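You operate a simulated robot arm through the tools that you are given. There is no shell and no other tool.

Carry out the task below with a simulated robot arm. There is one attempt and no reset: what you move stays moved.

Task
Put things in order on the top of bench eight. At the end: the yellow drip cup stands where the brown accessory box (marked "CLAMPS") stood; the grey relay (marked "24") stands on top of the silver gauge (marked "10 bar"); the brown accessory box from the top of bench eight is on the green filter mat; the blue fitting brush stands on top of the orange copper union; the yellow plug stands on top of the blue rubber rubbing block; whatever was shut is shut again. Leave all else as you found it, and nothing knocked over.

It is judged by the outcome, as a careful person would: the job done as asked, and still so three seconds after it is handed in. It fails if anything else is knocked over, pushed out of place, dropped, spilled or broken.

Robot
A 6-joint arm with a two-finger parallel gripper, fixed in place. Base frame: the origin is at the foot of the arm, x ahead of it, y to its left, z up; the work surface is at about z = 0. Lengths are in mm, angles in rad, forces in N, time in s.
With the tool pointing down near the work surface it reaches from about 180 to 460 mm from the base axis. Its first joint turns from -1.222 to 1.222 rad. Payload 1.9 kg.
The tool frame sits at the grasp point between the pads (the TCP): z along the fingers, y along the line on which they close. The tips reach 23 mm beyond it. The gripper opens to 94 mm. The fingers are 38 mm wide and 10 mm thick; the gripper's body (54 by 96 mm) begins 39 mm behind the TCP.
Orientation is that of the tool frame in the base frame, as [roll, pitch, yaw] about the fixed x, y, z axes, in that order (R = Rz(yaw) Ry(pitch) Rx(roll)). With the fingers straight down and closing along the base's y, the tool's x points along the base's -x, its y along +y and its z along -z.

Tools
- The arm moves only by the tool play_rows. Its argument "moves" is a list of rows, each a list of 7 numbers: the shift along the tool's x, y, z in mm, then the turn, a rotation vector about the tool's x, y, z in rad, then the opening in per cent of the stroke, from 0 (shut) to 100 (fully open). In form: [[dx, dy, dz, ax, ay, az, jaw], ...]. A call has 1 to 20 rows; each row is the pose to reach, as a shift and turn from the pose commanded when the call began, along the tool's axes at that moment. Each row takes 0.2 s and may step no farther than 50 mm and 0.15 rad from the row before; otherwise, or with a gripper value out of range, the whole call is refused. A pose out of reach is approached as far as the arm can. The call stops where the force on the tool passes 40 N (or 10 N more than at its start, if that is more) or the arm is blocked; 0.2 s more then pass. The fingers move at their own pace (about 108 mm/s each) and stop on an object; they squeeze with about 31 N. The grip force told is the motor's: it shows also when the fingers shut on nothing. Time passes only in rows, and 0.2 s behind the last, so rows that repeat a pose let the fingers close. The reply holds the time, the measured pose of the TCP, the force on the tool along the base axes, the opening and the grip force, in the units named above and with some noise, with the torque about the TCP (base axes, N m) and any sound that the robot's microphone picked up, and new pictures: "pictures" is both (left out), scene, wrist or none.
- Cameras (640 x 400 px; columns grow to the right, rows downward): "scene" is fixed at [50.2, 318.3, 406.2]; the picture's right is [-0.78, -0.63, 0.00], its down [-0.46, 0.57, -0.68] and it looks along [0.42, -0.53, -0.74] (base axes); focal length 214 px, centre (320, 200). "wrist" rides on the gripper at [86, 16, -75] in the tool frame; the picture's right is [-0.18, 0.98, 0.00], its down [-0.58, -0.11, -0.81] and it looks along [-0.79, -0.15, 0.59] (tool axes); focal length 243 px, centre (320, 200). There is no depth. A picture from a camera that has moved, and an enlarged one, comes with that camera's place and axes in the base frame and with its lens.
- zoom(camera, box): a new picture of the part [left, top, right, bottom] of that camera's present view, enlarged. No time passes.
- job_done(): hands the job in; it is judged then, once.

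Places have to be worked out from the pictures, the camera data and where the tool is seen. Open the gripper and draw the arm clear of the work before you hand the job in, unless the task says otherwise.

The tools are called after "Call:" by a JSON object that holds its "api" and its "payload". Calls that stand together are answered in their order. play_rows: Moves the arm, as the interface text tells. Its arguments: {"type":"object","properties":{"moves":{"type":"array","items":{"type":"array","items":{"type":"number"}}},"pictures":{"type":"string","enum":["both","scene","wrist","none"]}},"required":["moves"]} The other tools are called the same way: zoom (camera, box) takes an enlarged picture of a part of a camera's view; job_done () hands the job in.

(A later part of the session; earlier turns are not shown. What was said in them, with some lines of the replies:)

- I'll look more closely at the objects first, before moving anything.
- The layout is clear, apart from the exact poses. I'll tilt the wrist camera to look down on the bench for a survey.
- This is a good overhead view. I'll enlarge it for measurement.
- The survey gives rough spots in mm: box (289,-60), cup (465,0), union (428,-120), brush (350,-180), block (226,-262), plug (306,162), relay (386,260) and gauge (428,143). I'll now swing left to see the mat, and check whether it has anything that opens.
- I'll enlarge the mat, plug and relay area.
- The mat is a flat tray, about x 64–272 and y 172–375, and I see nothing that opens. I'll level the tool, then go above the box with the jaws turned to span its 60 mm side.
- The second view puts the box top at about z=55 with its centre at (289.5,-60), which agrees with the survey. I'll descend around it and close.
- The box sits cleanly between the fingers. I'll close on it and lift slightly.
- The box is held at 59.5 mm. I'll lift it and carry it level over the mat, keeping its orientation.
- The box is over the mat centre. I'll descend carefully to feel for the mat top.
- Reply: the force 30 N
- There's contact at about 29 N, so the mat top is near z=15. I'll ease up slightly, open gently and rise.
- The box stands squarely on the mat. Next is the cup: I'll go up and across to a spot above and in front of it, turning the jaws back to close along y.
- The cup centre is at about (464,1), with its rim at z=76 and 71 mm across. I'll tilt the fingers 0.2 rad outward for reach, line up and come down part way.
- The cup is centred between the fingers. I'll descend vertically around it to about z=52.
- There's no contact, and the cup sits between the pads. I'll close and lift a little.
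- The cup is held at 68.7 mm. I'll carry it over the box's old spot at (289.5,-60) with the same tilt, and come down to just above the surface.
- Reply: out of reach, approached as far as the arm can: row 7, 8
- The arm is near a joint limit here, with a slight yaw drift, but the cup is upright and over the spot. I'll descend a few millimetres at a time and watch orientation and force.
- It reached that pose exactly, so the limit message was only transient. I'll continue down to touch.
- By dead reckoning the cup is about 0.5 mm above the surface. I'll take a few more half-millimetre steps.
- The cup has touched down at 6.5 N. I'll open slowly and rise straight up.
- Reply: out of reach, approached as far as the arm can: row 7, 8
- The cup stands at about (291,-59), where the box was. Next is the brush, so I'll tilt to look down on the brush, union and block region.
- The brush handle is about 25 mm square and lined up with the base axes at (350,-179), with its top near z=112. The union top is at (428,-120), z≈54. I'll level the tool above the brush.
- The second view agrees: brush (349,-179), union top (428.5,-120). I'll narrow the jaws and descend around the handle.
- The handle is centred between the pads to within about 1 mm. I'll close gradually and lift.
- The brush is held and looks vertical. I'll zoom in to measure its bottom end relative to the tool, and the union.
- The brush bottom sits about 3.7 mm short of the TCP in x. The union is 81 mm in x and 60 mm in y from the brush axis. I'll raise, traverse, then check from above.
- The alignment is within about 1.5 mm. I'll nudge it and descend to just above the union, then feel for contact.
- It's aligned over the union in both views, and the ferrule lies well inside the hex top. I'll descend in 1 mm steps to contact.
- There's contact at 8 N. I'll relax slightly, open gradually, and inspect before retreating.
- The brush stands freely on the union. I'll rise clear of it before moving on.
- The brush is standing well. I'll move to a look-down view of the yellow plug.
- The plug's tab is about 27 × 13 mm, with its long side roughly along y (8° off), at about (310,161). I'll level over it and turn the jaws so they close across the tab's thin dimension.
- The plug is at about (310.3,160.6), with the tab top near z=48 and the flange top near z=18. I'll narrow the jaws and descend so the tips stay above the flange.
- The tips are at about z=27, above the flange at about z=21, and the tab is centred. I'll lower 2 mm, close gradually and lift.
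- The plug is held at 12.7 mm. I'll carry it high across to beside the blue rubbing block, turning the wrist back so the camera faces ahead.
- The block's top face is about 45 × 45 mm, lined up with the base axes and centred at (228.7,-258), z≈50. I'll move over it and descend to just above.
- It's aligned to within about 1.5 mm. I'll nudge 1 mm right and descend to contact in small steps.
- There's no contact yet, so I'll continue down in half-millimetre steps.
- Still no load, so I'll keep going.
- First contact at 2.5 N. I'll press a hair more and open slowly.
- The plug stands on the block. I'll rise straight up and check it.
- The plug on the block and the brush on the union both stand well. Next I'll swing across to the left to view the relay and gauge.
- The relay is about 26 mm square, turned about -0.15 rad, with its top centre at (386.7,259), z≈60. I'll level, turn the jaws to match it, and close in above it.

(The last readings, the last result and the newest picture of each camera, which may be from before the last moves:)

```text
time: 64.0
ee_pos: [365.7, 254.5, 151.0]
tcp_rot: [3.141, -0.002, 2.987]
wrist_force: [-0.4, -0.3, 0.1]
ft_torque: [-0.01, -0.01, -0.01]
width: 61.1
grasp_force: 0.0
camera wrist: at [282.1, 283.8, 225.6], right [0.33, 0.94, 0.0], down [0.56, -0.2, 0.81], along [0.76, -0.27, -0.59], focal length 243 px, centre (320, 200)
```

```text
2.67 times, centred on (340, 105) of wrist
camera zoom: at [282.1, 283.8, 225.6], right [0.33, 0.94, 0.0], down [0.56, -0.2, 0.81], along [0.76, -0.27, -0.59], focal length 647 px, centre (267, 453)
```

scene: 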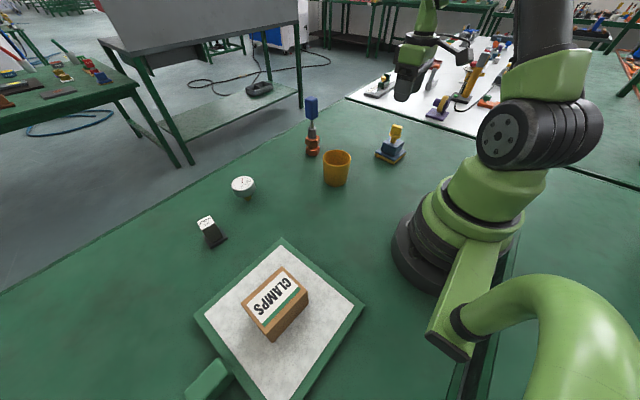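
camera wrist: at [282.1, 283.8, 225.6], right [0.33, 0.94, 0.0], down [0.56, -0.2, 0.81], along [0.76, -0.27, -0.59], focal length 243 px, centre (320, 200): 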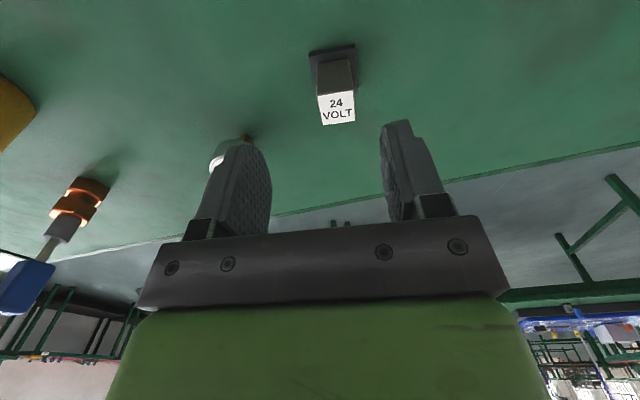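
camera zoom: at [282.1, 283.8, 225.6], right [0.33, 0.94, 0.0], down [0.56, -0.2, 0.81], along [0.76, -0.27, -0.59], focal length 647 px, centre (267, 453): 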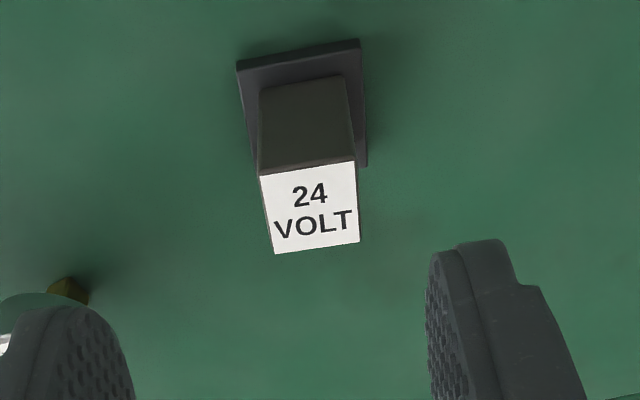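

The refined relay position is (386.6,259.7), turned -0.185 rad. I'll tilt 0.2 rad outward about the closing axis for reach, and move above it.

Call:
{"api": "play_rows", "payload": {"moves": [[-7, 4, 0, 0, -0.1, 0.015, 65], [-14.9, 8.4, 0, 0, -0.2, 0.03, 65], [-14.9, 8.4, 20, 0, -0.2, 0.03, 65], [-14.9, 8.4, 41, 0, -0.2, 0.03, 65], [-14.9, 8.4, 41, 0, -0.2, 0.03, 65]], "pictures": "wrist"}}

Call:
{"api": "zoom", "payload": {"camera": "wrist", "box": [200, 30, 440, 230]}}

```text
time: 65.2
ee_pos: [382.6, 261.7, 110.9]
tcp_rot: [3.134, 0.2, 2.96]
wrist_force: [-0.6, 0.1, -0.6]
ft_torque: [0.0, 0.01, -0.02]
width: 61.3
grasp_force: 0.1
camera wrist: at [287.1, 294.7, 166.7], right [0.35, 0.93, 0.04], down [0.38, -0.18, 0.9], along [0.85, -0.31, -0.42], focal length 243 px, centre (320, 200)
```

wrist: 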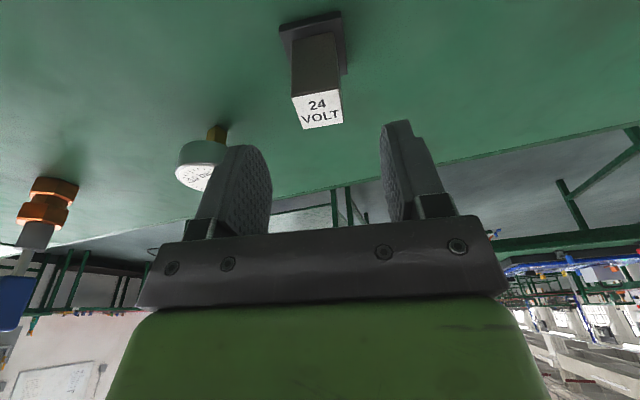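

```text
2.00 times, centred on (320, 130) of wrist
camera zoom: at [287.1, 294.7, 166.7], right [0.35, 0.93, 0.04], down [0.38, -0.18, 0.9], along [0.85, -0.31, -0.42], focal length 485 px, centre (320, 340)
```

zoom: 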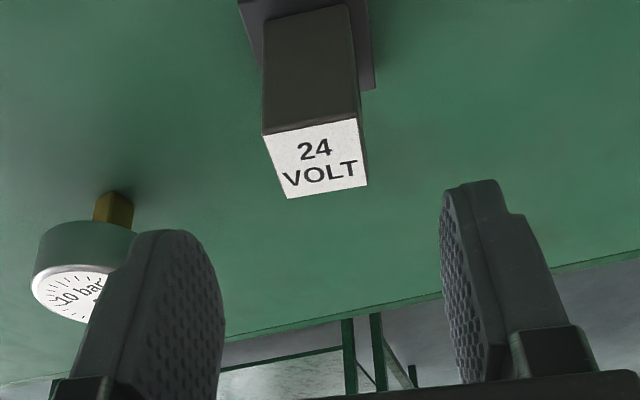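

It's aligned to within 1.5 mm. I'll shift slightly and descend vertically around the relay body.

Call:
{"api": "play_rows", "payload": {"moves": [[5, -1.4, 24.5, 0, 0, 0, 65], [9, -1.4, 44, 0, 0, 0, 65], [12, -1.4, 59, 0, 0, 0, 65], [13.1, -1.4, 64.7, 0, 0, 0, 65], [13.1, -1.4, 64.7, 0, 0, 0, 65]]}}

Call:
{"api": "zoom", "payload": {"camera": "wrist", "box": [200, 30, 440, 230]}}

Call:
{"api": "zoom", "payload": {"camera": "scene", "box": [150, 150, 290, 260]}}

```text
time: 66.4
ee_pos: [382.2, 259.8, 45.5]
tcp_rot: [3.136, 0.198, 2.96]
wrist_force: [-0.4, -0.7, 0.2]
ft_torque: [0.0, -0.01, 0.0]
width: 61.0
grasp_force: 0.1
camera wrist: at [286.4, 293.0, 99.9], right [0.35, 0.93, 0.04], down [0.38, -0.19, 0.9], along [0.85, -0.31, -0.42], focal length 243 px, centre (320, 200)
```

scene: 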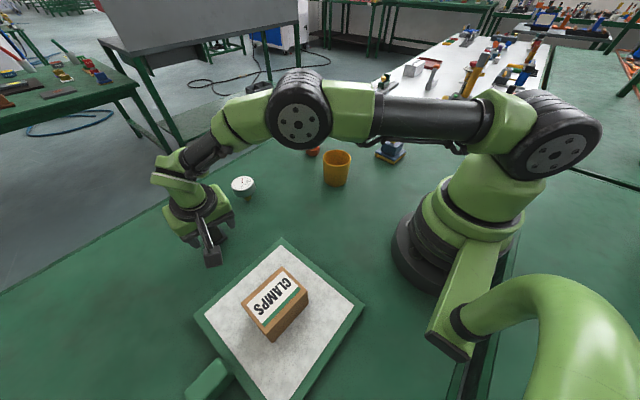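
wrist: 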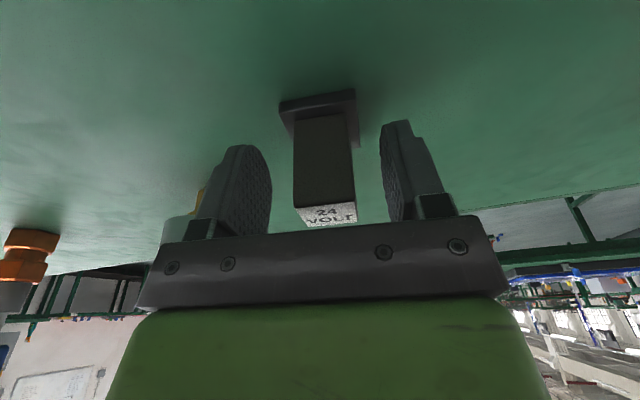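

```text
2.00 times, centred on (320, 130) of wrist
camera zoom: at [286.4, 293.0, 99.9], right [0.35, 0.93, 0.04], down [0.38, -0.19, 0.9], along [0.85, -0.31, -0.42], focal length 485 px, centre (320, 340)
```

zoom: 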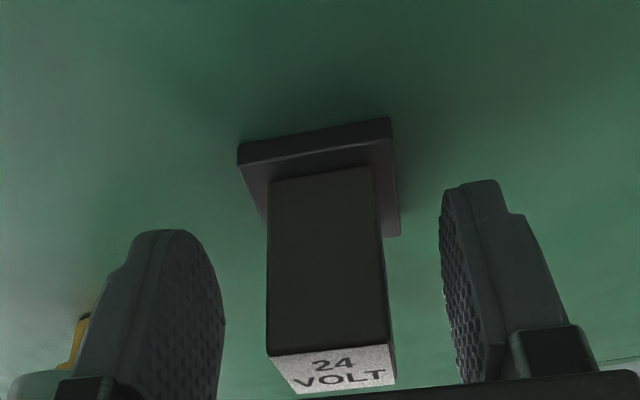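

```text
3.64 times, centred on (220, 205) of scene
camera zoom: at [50.2, 318.3, 406.2], right [-0.78, -0.63, 0.0], down [-0.46, 0.57, -0.68], along [0.42, -0.53, -0.74], focal length 780 px, centre (684, 182)
```

zoom: 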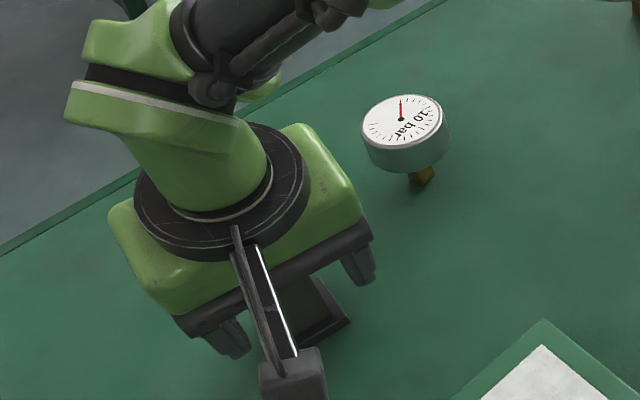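

The relay body is centred between the pads, and the tips are above its base plate. I'll close and lift.

Call:
{"api": "play_rows", "payload": {"moves": [[0, 0, 0, 0, 0, 0, 45], [0, 0, 0, 0, 0, 0, 36], [0, 0, 0, 0, 0, 0, 31], [0, 0, 0, 0, 0, 0, 27], [0, 0, 0, 0, 0, 0, 22], [0, 0, 0, 0, 0, 0, 15], [0, 0, 0, 0, 0, 0, 10], [0, 0, 0, 0, 0, 0, 10], [-2, 0, -9.8, 0, 0, 0, 10], [-8, 0, -39.2, 0, 0, 0, 10], [-17, 0, -83.3, 0, 0, 0, 10], [-17, 0, -83.3, 0, 0, 0, 10]]}}

Call:
{"api": "zoom", "payload": {"camera": "wrist", "box": [120, 30, 440, 230]}}

Call:
{"api": "zoom", "payload": {"camera": "scene", "box": [150, 150, 290, 260]}}

```text
time: 69.0
ee_pos: [380.5, 258.8, 127.0]
tcp_rot: [3.138, 0.2, 2.961]
wrist_force: [0.1, 0.6, -0.8]
ft_torque: [0.01, 0.02, 0.01]
width: 27.6
grasp_force: 31.3
camera wrist: at [286.1, 292.7, 183.2], right [0.35, 0.93, 0.04], down [0.38, -0.18, 0.9], along [0.85, -0.31, -0.42], focal length 243 px, centre (320, 200)
```

scene: 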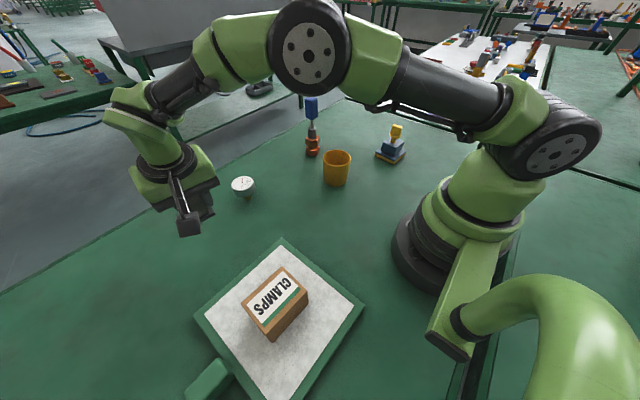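
wrist: 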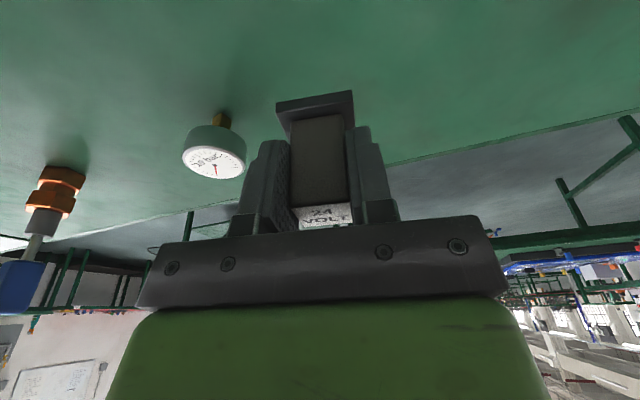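

```text
2.00 times, centred on (280, 130) of wrist
camera zoom: at [286.1, 292.7, 183.2], right [0.35, 0.93, 0.04], down [0.38, -0.18, 0.9], along [0.85, -0.31, -0.42], focal length 485 px, centre (400, 340)
```

zoom: 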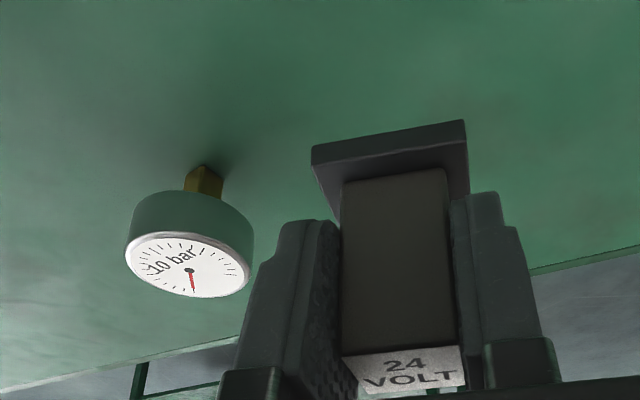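

```text
3.64 times, centred on (220, 205) of scene
camera zoom: at [50.2, 318.3, 406.2], right [-0.78, -0.63, 0.0], down [-0.46, 0.57, -0.68], along [0.42, -0.53, -0.74], focal length 780 px, centre (684, 182)
```

zoom: 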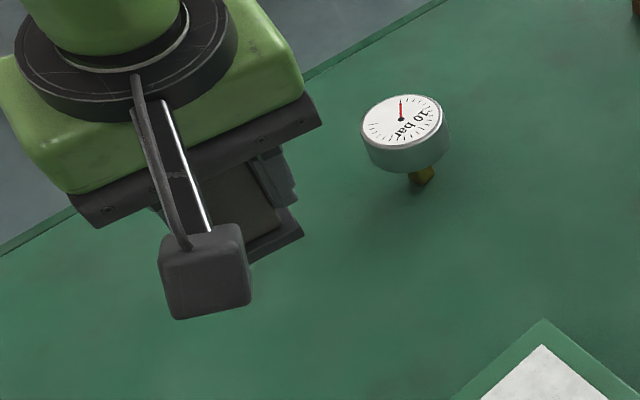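

The relay is held. The dial's top centre works out at (428.5,139), z≈54, and the relay's centre is about 8.5 mm ahead of the TCP. I'll translate at this height to above the gauge.

Call:
{"api": "play_rows", "payload": {"moves": [[-14.6, -27.5, 3, 0, 0, 0, 10], [-29.2, -55, 5.9, 0, 0, 0, 10], [-43.7, -82.4, 8.9, 0, 0, 0, 10], [-58.3, -109.9, 11.8, 0, 0, 0, 10], [-58.3, -109.9, 11.8, 0, 0, 0, 10]]}}

Call:
{"api": "zoom", "payload": {"camera": "wrist", "box": [200, 30, 440, 230]}}

Call:
{"api": "zoom", "payload": {"camera": "scene", "box": [180, 120, 320, 230]}}

```text
time: 70.2
ee_pos: [420.4, 138.2, 128.8]
tcp_rot: [3.139, 0.198, 2.959]
wrist_force: [-0.7, -0.1, -0.2]
ft_torque: [0.01, -0.01, 0.0]
width: 27.5
grasp_force: 31.3
camera wrist: at [324.4, 172.9, 183.0], right [0.35, 0.93, 0.04], down [0.38, -0.18, 0.9], along [0.85, -0.31, -0.42], focal length 243 px, centre (320, 200)
```

scene: 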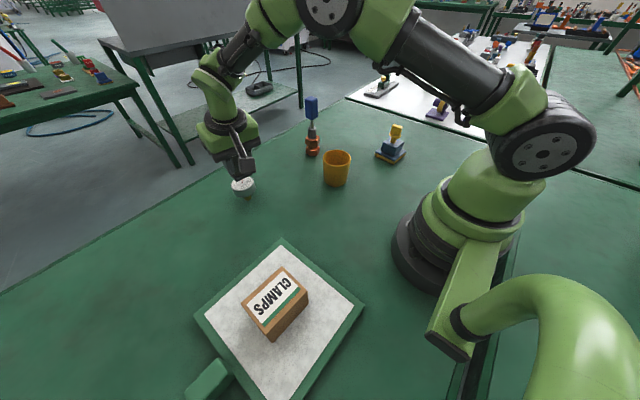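
wrist: 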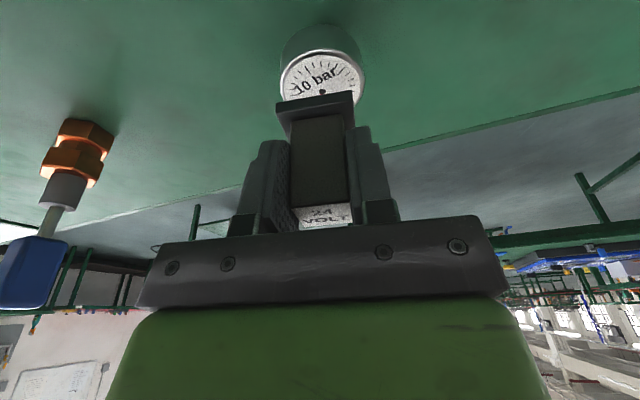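

```text
2.00 times, centred on (320, 130) of wrist
camera zoom: at [324.4, 172.9, 183.0], right [0.35, 0.93, 0.04], down [0.38, -0.18, 0.9], along [0.85, -0.31, -0.42], focal length 485 px, centre (320, 340)
```

zoom: 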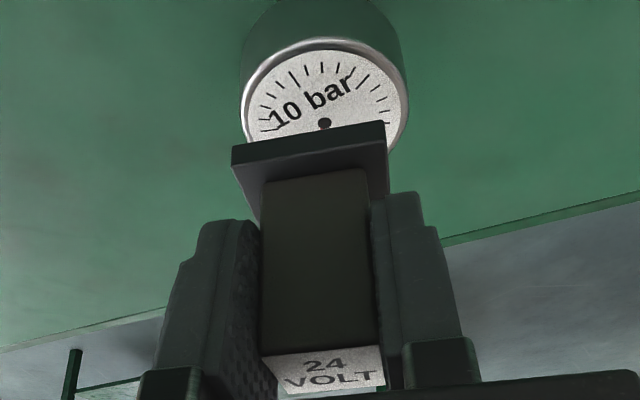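

```text
3.64 times, centred on (250, 175) of scene
camera zoom: at [50.2, 318.3, 406.2], right [-0.78, -0.62, 0.0], down [-0.46, 0.57, -0.68], along [0.42, -0.53, -0.74], focal length 780 px, centre (574, 291)
```

zoom: 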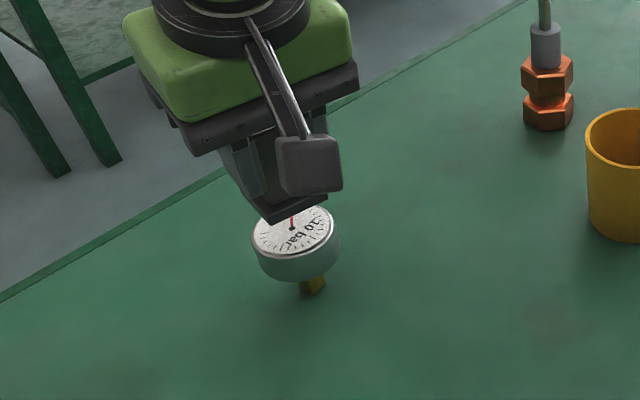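

The dial pivot is at about (430.4,138.8) and the relay's plate centre at about (428.5,137.6). I'll shift a little and lower to just above the dial.

Call:
{"api": "play_rows", "payload": {"moves": [[-1.6, 1.3, 0.3, 0, 0, 0, 10], [0.8, 1.3, 12.1, 0, 0, 0, 10], [3, 1.3, 22.8, 0, 0, 0, 10], [3, 1.3, 22.8, 0, 0, 0, 10]]}}

Call:
{"api": "zoom", "payload": {"camera": "wrist", "box": [200, 30, 440, 230]}}

Call:
{"api": "zoom", "payload": {"camera": "scene", "box": [190, 130, 300, 220]}}

```text
time: 71.2
ee_pos: [423.7, 140.2, 105.6]
tcp_rot: [3.138, 0.198, 2.959]
wrist_force: [0.8, -0.1, -0.7]
ft_torque: [-0.02, -0.02, 0.03]
width: 27.6
grasp_force: 31.0
camera wrist: at [327.0, 174.6, 160.9], right [0.35, 0.93, 0.04], down [0.38, -0.18, 0.9], along [0.85, -0.31, -0.42], focal length 243 px, centre (320, 200)
```

scene: 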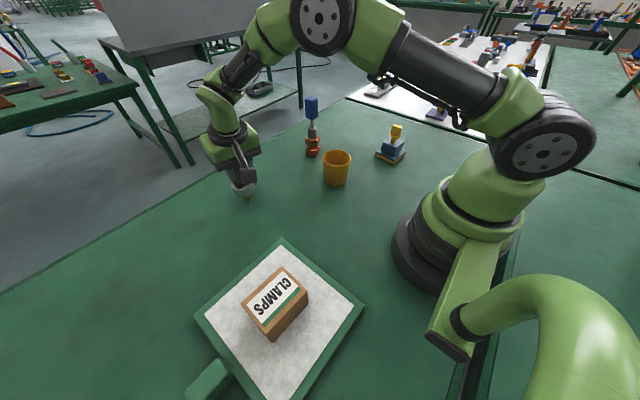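
wrist: 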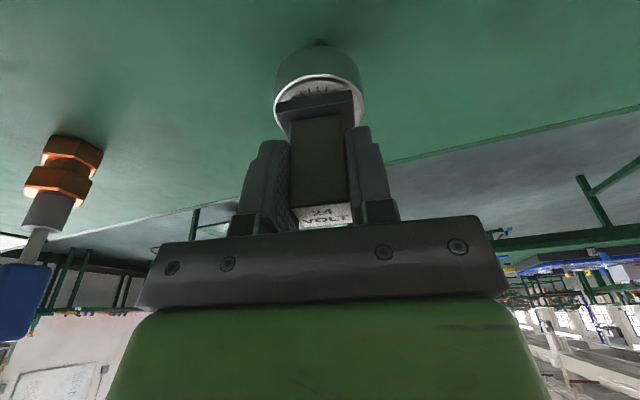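

```text
2.00 times, centred on (320, 130) of wrist
camera zoom: at [327.0, 174.6, 160.9], right [0.35, 0.93, 0.04], down [0.38, -0.18, 0.9], along [0.85, -0.31, -0.42], focal length 485 px, centre (320, 340)
```

zoom: 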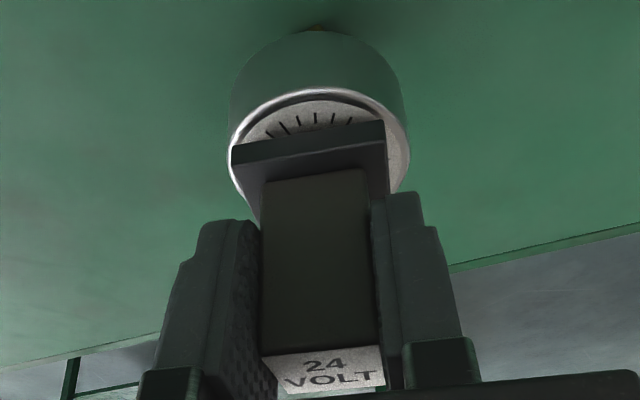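

```text
4.44 times, centred on (245, 175) of scene
camera zoom: at [50.2, 318.3, 406.2], right [-0.78, -0.63, 0.0], down [-0.46, 0.57, -0.68], along [0.42, -0.53, -0.74], focal length 953 px, centre (653, 311)
```

zoom: 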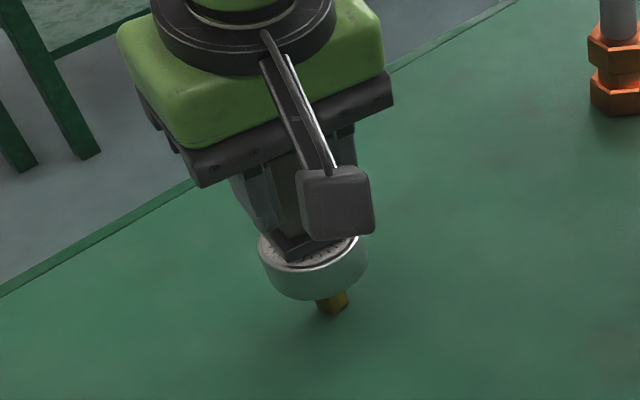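

I'll enlarge the scene view further to judge the relay's centring over the dial.

Call:
{"api": "zoom", "payload": {"camera": "scene", "box": [220, 165, 270, 205]}}

Call:
{"api": "zoom", "payload": {"camera": "wrist", "box": [260, 40, 380, 140]}}

```text
10.00 times, centred on (245, 185) of scene
camera zoom: at [50.2, 318.3, 406.2], right [-0.78, -0.63, 0.0], down [-0.46, 0.57, -0.68], along [0.42, -0.53, -0.74], focal length 2145 px, centre (1070, 350)
```

zoom: 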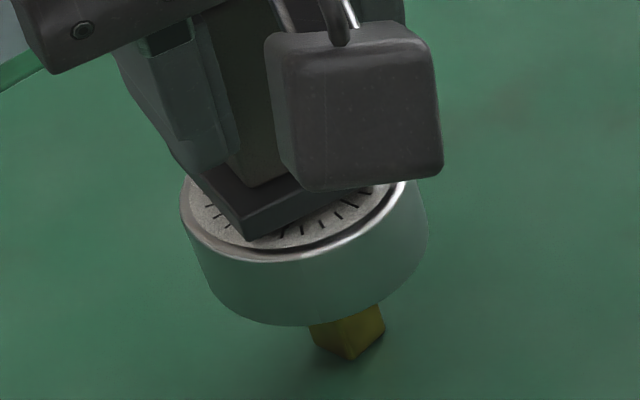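

```text
4.00 times, centred on (320, 90) of wrist
camera zoom: at [327.0, 174.6, 160.9], right [0.35, 0.93, 0.04], down [0.38, -0.18, 0.9], along [0.85, -0.31, -0.42], focal length 970 px, centre (320, 640)
```

zoom: 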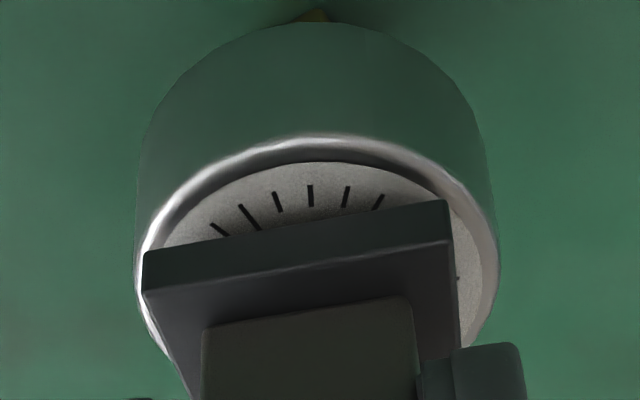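

Both views show the plate about 4 mm too far forward of the dial centre. I'll shift back and lower 2 mm.

Call:
{"api": "play_rows", "payload": {"moves": [[3.6, 0.3, -0.7, 0, 0, 0, 10], [3.6, 0.3, -0.7, 0, 0, 0, 10], [4, 0.3, 1.3, 0, 0, 0, 10], [4, 0.3, 1.3, 0, 0, 0, 10]], "pictures": "none"}}

Call:
{"api": "zoom", "payload": {"camera": "scene", "box": [220, 165, 270, 205]}}

Call:
{"api": "zoom", "payload": {"camera": "wrist", "box": [260, 40, 380, 140]}}

```text
time: 72.2
ee_pos: [418.2, 141.2, 104.0]
tcp_rot: [3.137, 0.199, 2.96]
wrist_force: [-0.5, -0.2, -1.7]
ft_torque: [-0.02, -0.03, 0.03]
width: 27.6
grasp_force: 30.6
```

```text
10.00 times, centred on (245, 185) of scene
camera zoom: at [50.2, 318.3, 406.2], right [-0.78, -0.63, 0.0], down [-0.46, 0.57, -0.68], along [0.42, -0.53, -0.74], focal length 2145 px, centre (1070, 350)
```

zoom: 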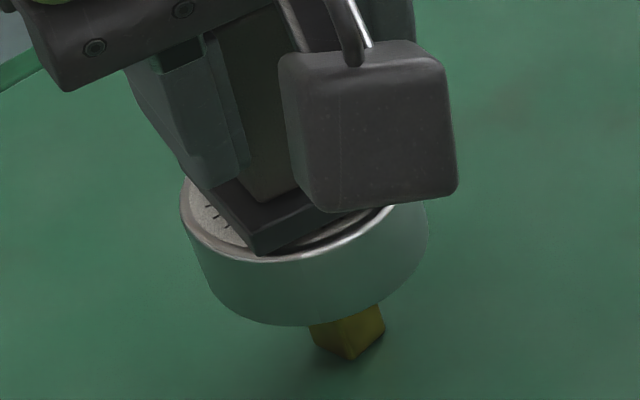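

```text
4.00 times, centred on (320, 90) of wrist
camera zoom: at [323.1, 175.3, 159.1], right [0.35, 0.93, 0.04], down [0.38, -0.18, 0.9], along [0.85, -0.31, -0.42], focal length 970 px, centre (320, 640)
```

zoom: 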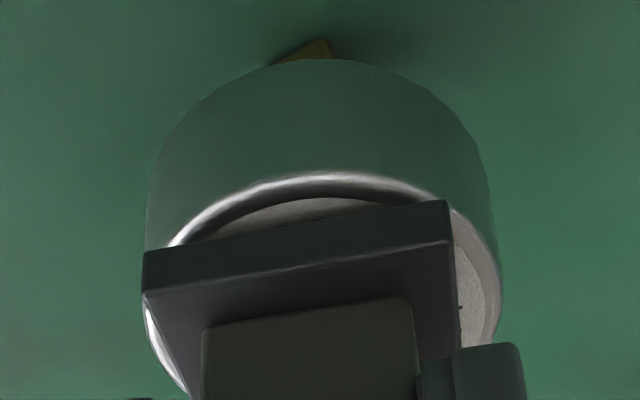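

The relay is now centred over the dial in both views. I'll lower it in small steps to contact.

Call:
{"api": "play_rows", "payload": {"moves": [[0.2, 0, 1, 0, 0, 0, 10], [0.3, 0, 1.5, 0, 0, 0, 10], [0.3, 0, 1.5, 0, 0, 0, 10]], "pictures": "none"}}

```text
time: 73.0
ee_pos: [418.3, 141.8, 102.9]
tcp_rot: [3.138, 0.198, 2.96]
wrist_force: [-0.1, 0.5, -1.0]
ft_torque: [-0.01, -0.01, -0.01]
width: 27.7
grasp_force: 30.4
```

No contact yet. I'll continue in about 0.6 mm steps.

Call:
{"api": "play_rows", "payload": {"moves": [[0.12, 0, 0.6, 0, 0, 0, 10], [0.24, 0, 1.2, 0, 0, 0, 10], [0.24, 0, 1.2, 0, 0, 0, 10]], "pictures": "none"}}

Call:
{"api": "zoom", "payload": {"camera": "scene", "box": [220, 165, 270, 205]}}

```text
time: 73.8
ee_pos: [418.4, 142.2, 100.5]
tcp_rot: [3.139, 0.2, 2.961]
wrist_force: [0.4, -0.6, -0.7]
ft_torque: [0.0, 0.02, 0.02]
width: 27.7
grasp_force: 31.2
```

```text
10.00 times, centred on (245, 185) of scene
camera zoom: at [50.2, 318.3, 406.2], right [-0.78, -0.63, 0.0], down [-0.46, 0.57, -0.68], along [0.42, -0.53, -0.74], focal length 2145 px, centre (1070, 350)
```

zoom: 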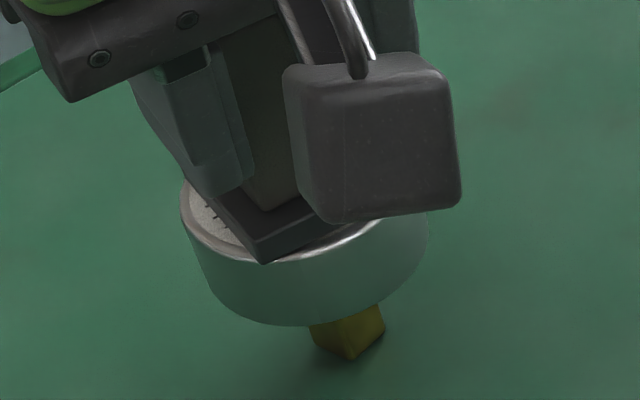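

It's nearly touching. I'll continue in half-millimetre steps.

Call:
{"api": "play_rows", "payload": {"moves": [[0.1, 0, 0.5, 0, 0, 0, 10], [0.2, 0, 1, 0, 0, 0, 10], [0.2, 0, 1, 0, 0, 0, 10]], "pictures": "none"}}

```text
time: 74.6
ee_pos: [419.0, 141.6, 101.5]
tcp_rot: [3.136, 0.2, 2.96]
wrist_force: [0.5, -0.1, 2.0]
ft_torque: [-0.07, -0.03, 0.04]
width: 27.6
grasp_force: 30.6
```

Light contact at about 2–3 N. One more small step to confirm.

Call:
{"api": "play_rows", "payload": {"moves": [[0.08, 0, 0.4, 0, 0, 0, 10], [0.08, 0, 0.4, 0, 0, 0, 10]], "pictures": "wrist"}}

Call:
{"api": "zoom", "payload": {"camera": "wrist", "box": [240, 30, 400, 150]}}

Call:
{"api": "zoom", "payload": {"camera": "scene", "box": [220, 165, 270, 205]}}

```text
time: 75.2
ee_pos: [419.5, 141.2, 100.6]
tcp_rot: [3.136, 0.2, 2.959]
wrist_force: [0.5, 0.3, 5.7]
ft_torque: [-0.06, -0.13, 0.01]
width: 27.5
grasp_force: 31.3
camera wrist: at [323.2, 175.5, 155.9], right [0.35, 0.93, 0.04], down [0.38, -0.18, 0.91], along [0.85, -0.3, -0.42], focal length 243 px, centre (320, 200)
```

wrist: 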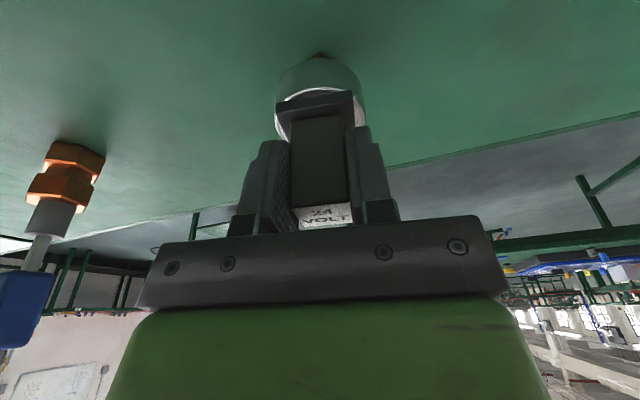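

```text
3.33 times, centred on (320, 90) of wrist
camera zoom: at [323.2, 175.5, 155.9], right [0.35, 0.93, 0.04], down [0.38, -0.18, 0.91], along [0.85, -0.3, -0.42], focal length 809 px, centre (320, 567)
```

zoom: 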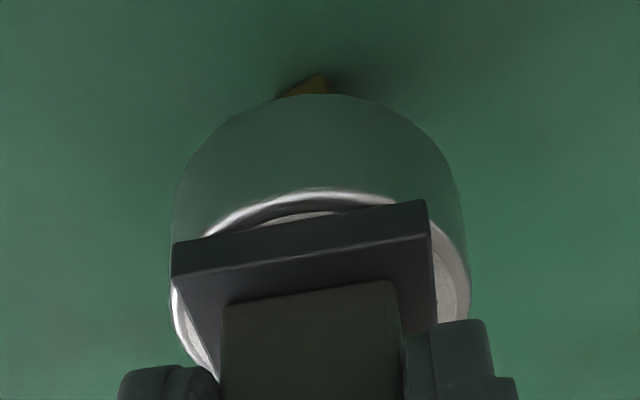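

```text
10.00 times, centred on (245, 185) of scene
camera zoom: at [50.1, 318.3, 406.2], right [-0.78, -0.63, 0.0], down [-0.46, 0.57, -0.68], along [0.42, -0.53, -0.74], focal length 2145 px, centre (1070, 350)
```

zoom: 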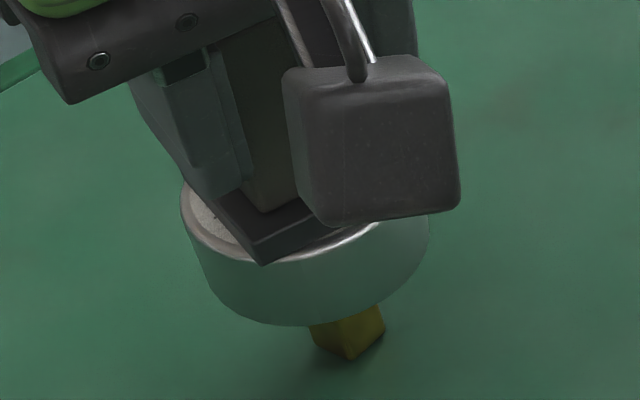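

Contact is steady at 5.7 N and the relay is centred. I'll open slowly and check.

Call:
{"api": "play_rows", "payload": {"moves": [[0, 0, 0, 0, 0, 0, 20], [0, 0, 0, 0, 0, 0, 27], [0, 0, 0, 0, 0, 0, 29], [0, 0, 0, 0, 0, 0, 31], [0, 0, 0, 0, 0, 0, 34], [0, 0, 0, 0, 0, 0, 40], [0, 0, 0, 0, 0, 0, 50], [0, 0, 0, 0, 0, 0, 62], [0, 0, 0, 0, 0, 0, 62]]}}

Call:
{"api": "zoom", "payload": {"camera": "wrist", "box": [240, 30, 400, 150]}}

Call:
{"api": "zoom", "payload": {"camera": "scene", "box": [220, 165, 270, 205]}}

```text
time: 77.2
ee_pos: [419.3, 143.2, 100.4]
tcp_rot: [3.138, 0.2, 2.96]
wrist_force: [0.1, -0.5, -0.8]
ft_torque: [-0.01, 0.03, -0.02]
width: 58.8
grasp_force: 0.1
camera wrist: at [323.0, 175.5, 155.7], right [0.35, 0.93, 0.04], down [0.38, -0.18, 0.9], along [0.85, -0.31, -0.42], focal length 243 px, centre (320, 200)
```

scene: 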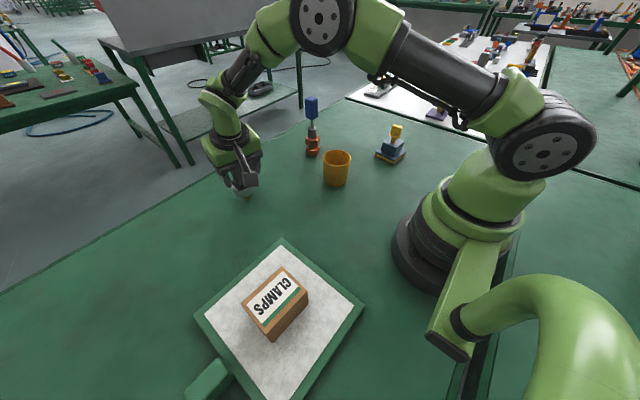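
wrist: 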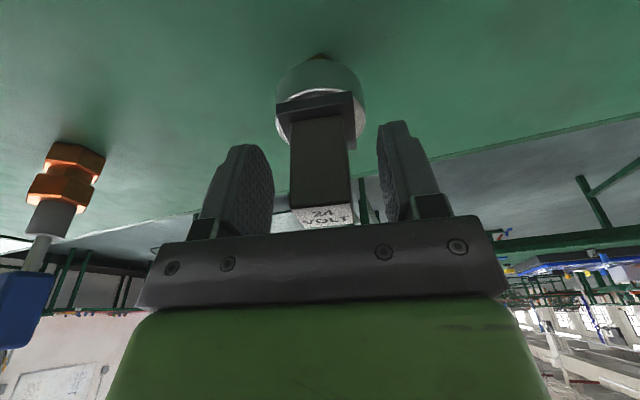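

```text
3.33 times, centred on (320, 90) of wrist
camera zoom: at [323.0, 175.5, 155.7], right [0.35, 0.93, 0.04], down [0.38, -0.18, 0.9], along [0.85, -0.31, -0.42], focal length 809 px, centre (320, 567)
```

zoom: 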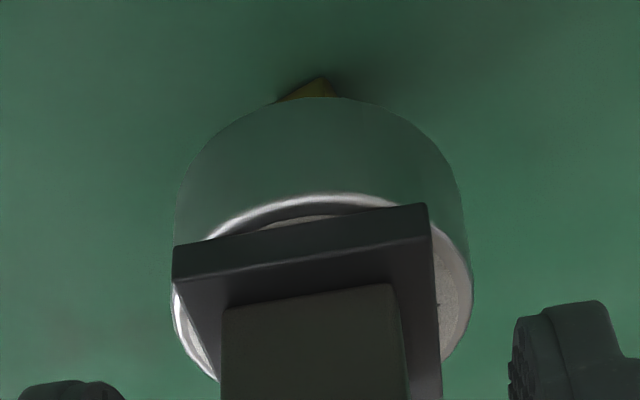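

```text
10.00 times, centred on (245, 185) of scene
camera zoom: at [50.2, 318.3, 406.2], right [-0.78, -0.63, 0.0], down [-0.46, 0.57, -0.68], along [0.42, -0.53, -0.74], focal length 2145 px, centre (1070, 350)
```

zoom: 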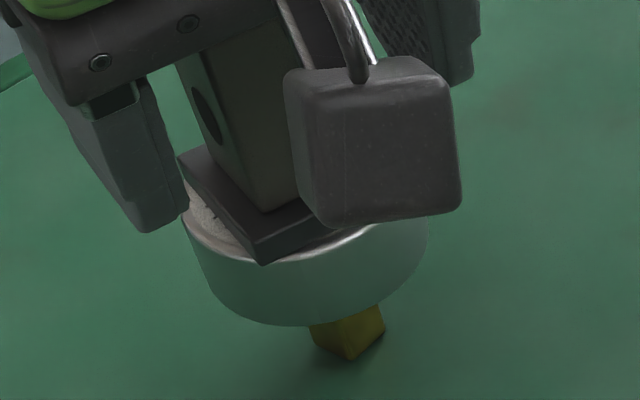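

The relay stands upright on the gauge. I'll rise vertically, clear of it.

Call:
{"api": "play_rows", "payload": {"moves": [[-3, 0, -14.7, 0, 0, 0, 62], [-8, 0, -39.2, 0, 0, 0, 62], [-14, 0, -68.6, 0, 0, 0, 62], [-18, 0, -88.2, 0, 0, 0, 62], [-18, 0, -88.2, 0, 0, 0, 62]]}}

Call:
{"api": "zoom", "payload": {"camera": "scene", "box": [190, 130, 300, 220]}}

```text
time: 78.4
ee_pos: [418.0, 140.9, 188.8]
tcp_rot: [3.138, 0.199, 2.961]
wrist_force: [-0.9, -0.2, -0.6]
ft_torque: [0.03, 0.02, 0.0]
width: 58.1
grasp_force: 0.1
camera wrist: at [322.9, 175.8, 244.8], right [0.35, 0.93, 0.04], down [0.38, -0.18, 0.9], along [0.85, -0.31, -0.42], focal length 243 px, centre (320, 200)
```

scene: 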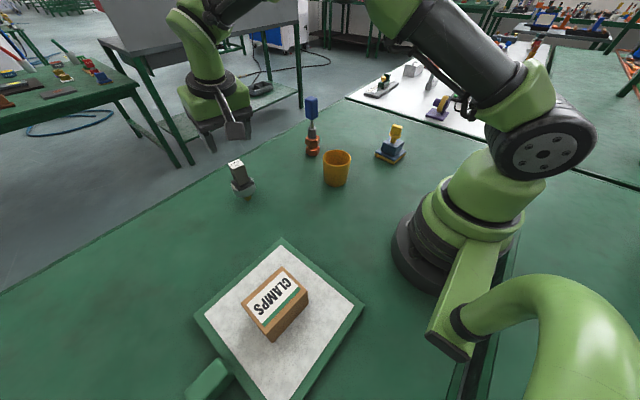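
wrist: 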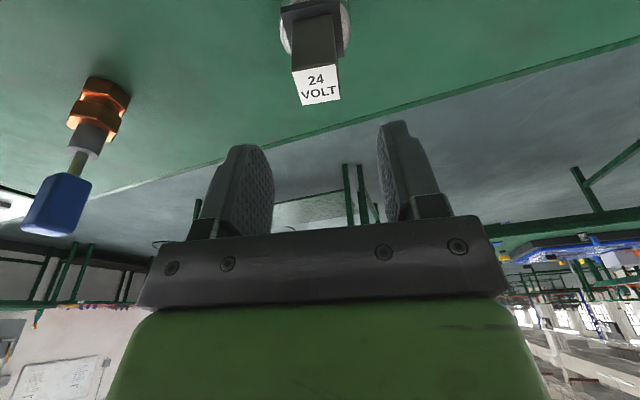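

```text
4.44 times, centred on (245, 175) of scene
camera zoom: at [50.1, 318.3, 406.2], right [-0.78, -0.63, 0.0], down [-0.46, 0.57, -0.68], along [0.42, -0.53, -0.74], focal length 953 px, centre (653, 311)
```

zoom: 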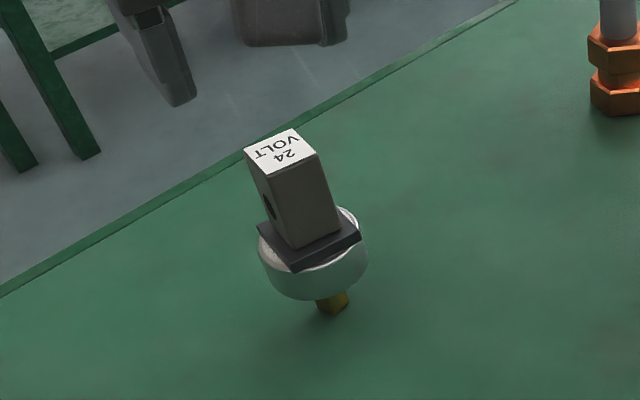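

All five placements are in place. I'll draw the arm back and up, fully open, then take a final look.

Call:
{"api": "play_rows", "payload": {"moves": [[15, -5, -30, 0, 0.04, 0, 80], [35, -20, -60, 0, 0.08, 0, 100], [57, -40, -90, 0, 0.14, 0, 100], [79, -59, -118, 0, 0.2, 0, 100], [79, -59, -118, 0, 0.2, 0, 100]]}}

Call:
{"api": "zoom", "payload": {"camera": "scene", "box": [180, 80, 420, 250]}}

Call:
{"api": "zoom", "payload": {"camera": "scene", "box": [160, 220, 400, 400]}}

```text
time: 79.6
ee_pos: [308.2, 101.6, 288.6]
tcp_rot: [3.139, -0.002, 2.958]
wrist_force: [0.1, -0.1, -0.4]
ft_torque: [0.01, 0.04, 0.03]
width: 94.2
grasp_force: 0.1
camera wrist: at [226.3, 132.2, 362.6], right [0.36, 0.93, 0.0], down [0.55, -0.22, 0.8], along [0.75, -0.29, -0.59], focal length 243 px, centre (320, 200)
```

scene: 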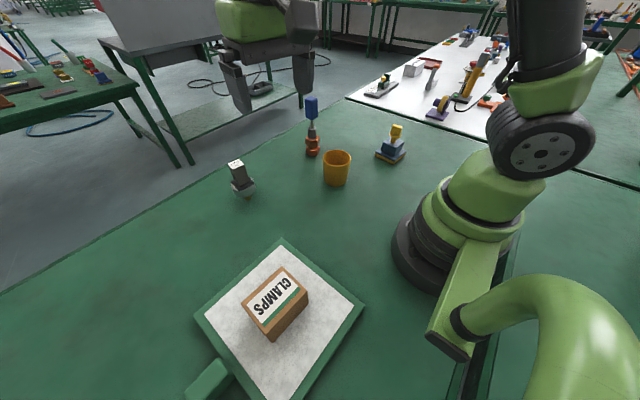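
wrist: 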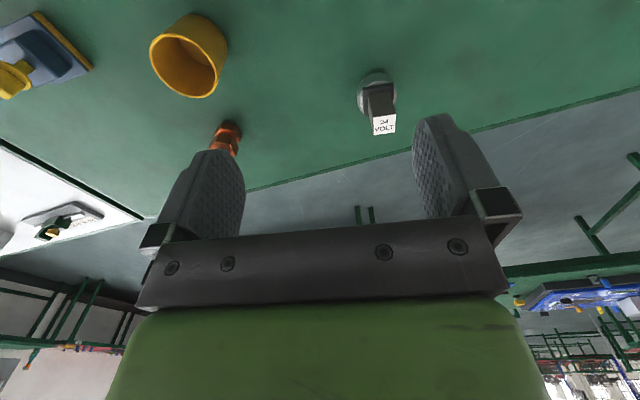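

```text
2.35 times, centred on (300, 165) of scene
camera zoom: at [50.1, 318.3, 406.2], right [-0.78, -0.63, 0.0], down [-0.46, 0.57, -0.68], along [0.42, -0.53, -0.74], focal length 505 px, centre (367, 282)
```

zoom: 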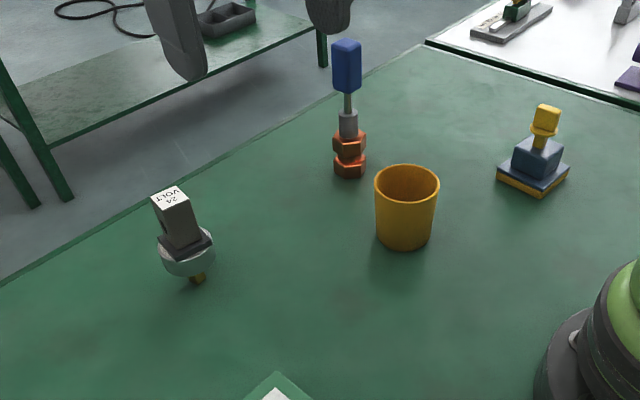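

```text
2.22 times, centred on (280, 310) of scene
camera zoom: at [50.1, 318.3, 406.2], right [-0.78, -0.63, 0.0], down [-0.46, 0.57, -0.68], along [0.42, -0.53, -0.74], focal length 477 px, centre (409, -44)
```

zoom: 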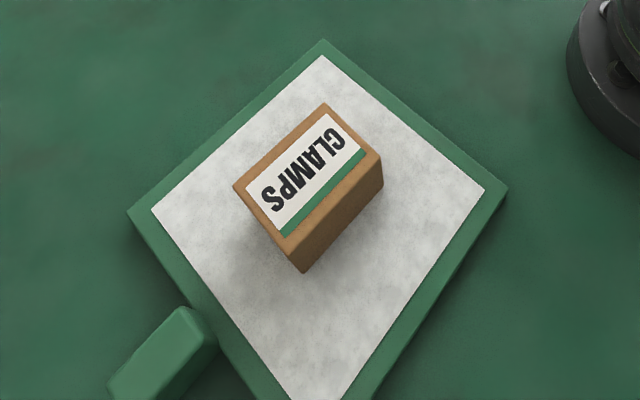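

Everything stands as asked: cup in the box's old place, box on the mat, brush on the union, plug on the block, relay on the gauge. The mat hasn't moved, the gripper is open and the arm is clear, so I'm handing in.

Call:
{"api": "job_done", "payload": {}}

```text
The job is handed in.
```

The bench is in order and I've handed the job in. I saw everything standing in its place in the last pictures before that:

- **Yellow drip cup:** it stands where the "CLAMPS" box was, within about 2 mm by the pictures.
- **Brown accessory box:** it sits near the middle of the green filter mat, and the mat hasn't moved.
- **Blue fitting brush:** it stands upright on the orange copper union.
- **Yellow plug:** it stands on top of the blue rubbing block.
- **Grey relay:** it stands on the silver gauge, centred on the dial as far as the pictures show.

I found nothing that opens or shuts, so there was nothing to close again. I saw nothing else knocked over or moved. The gripper is open and the arm is drawn back clear of the work.
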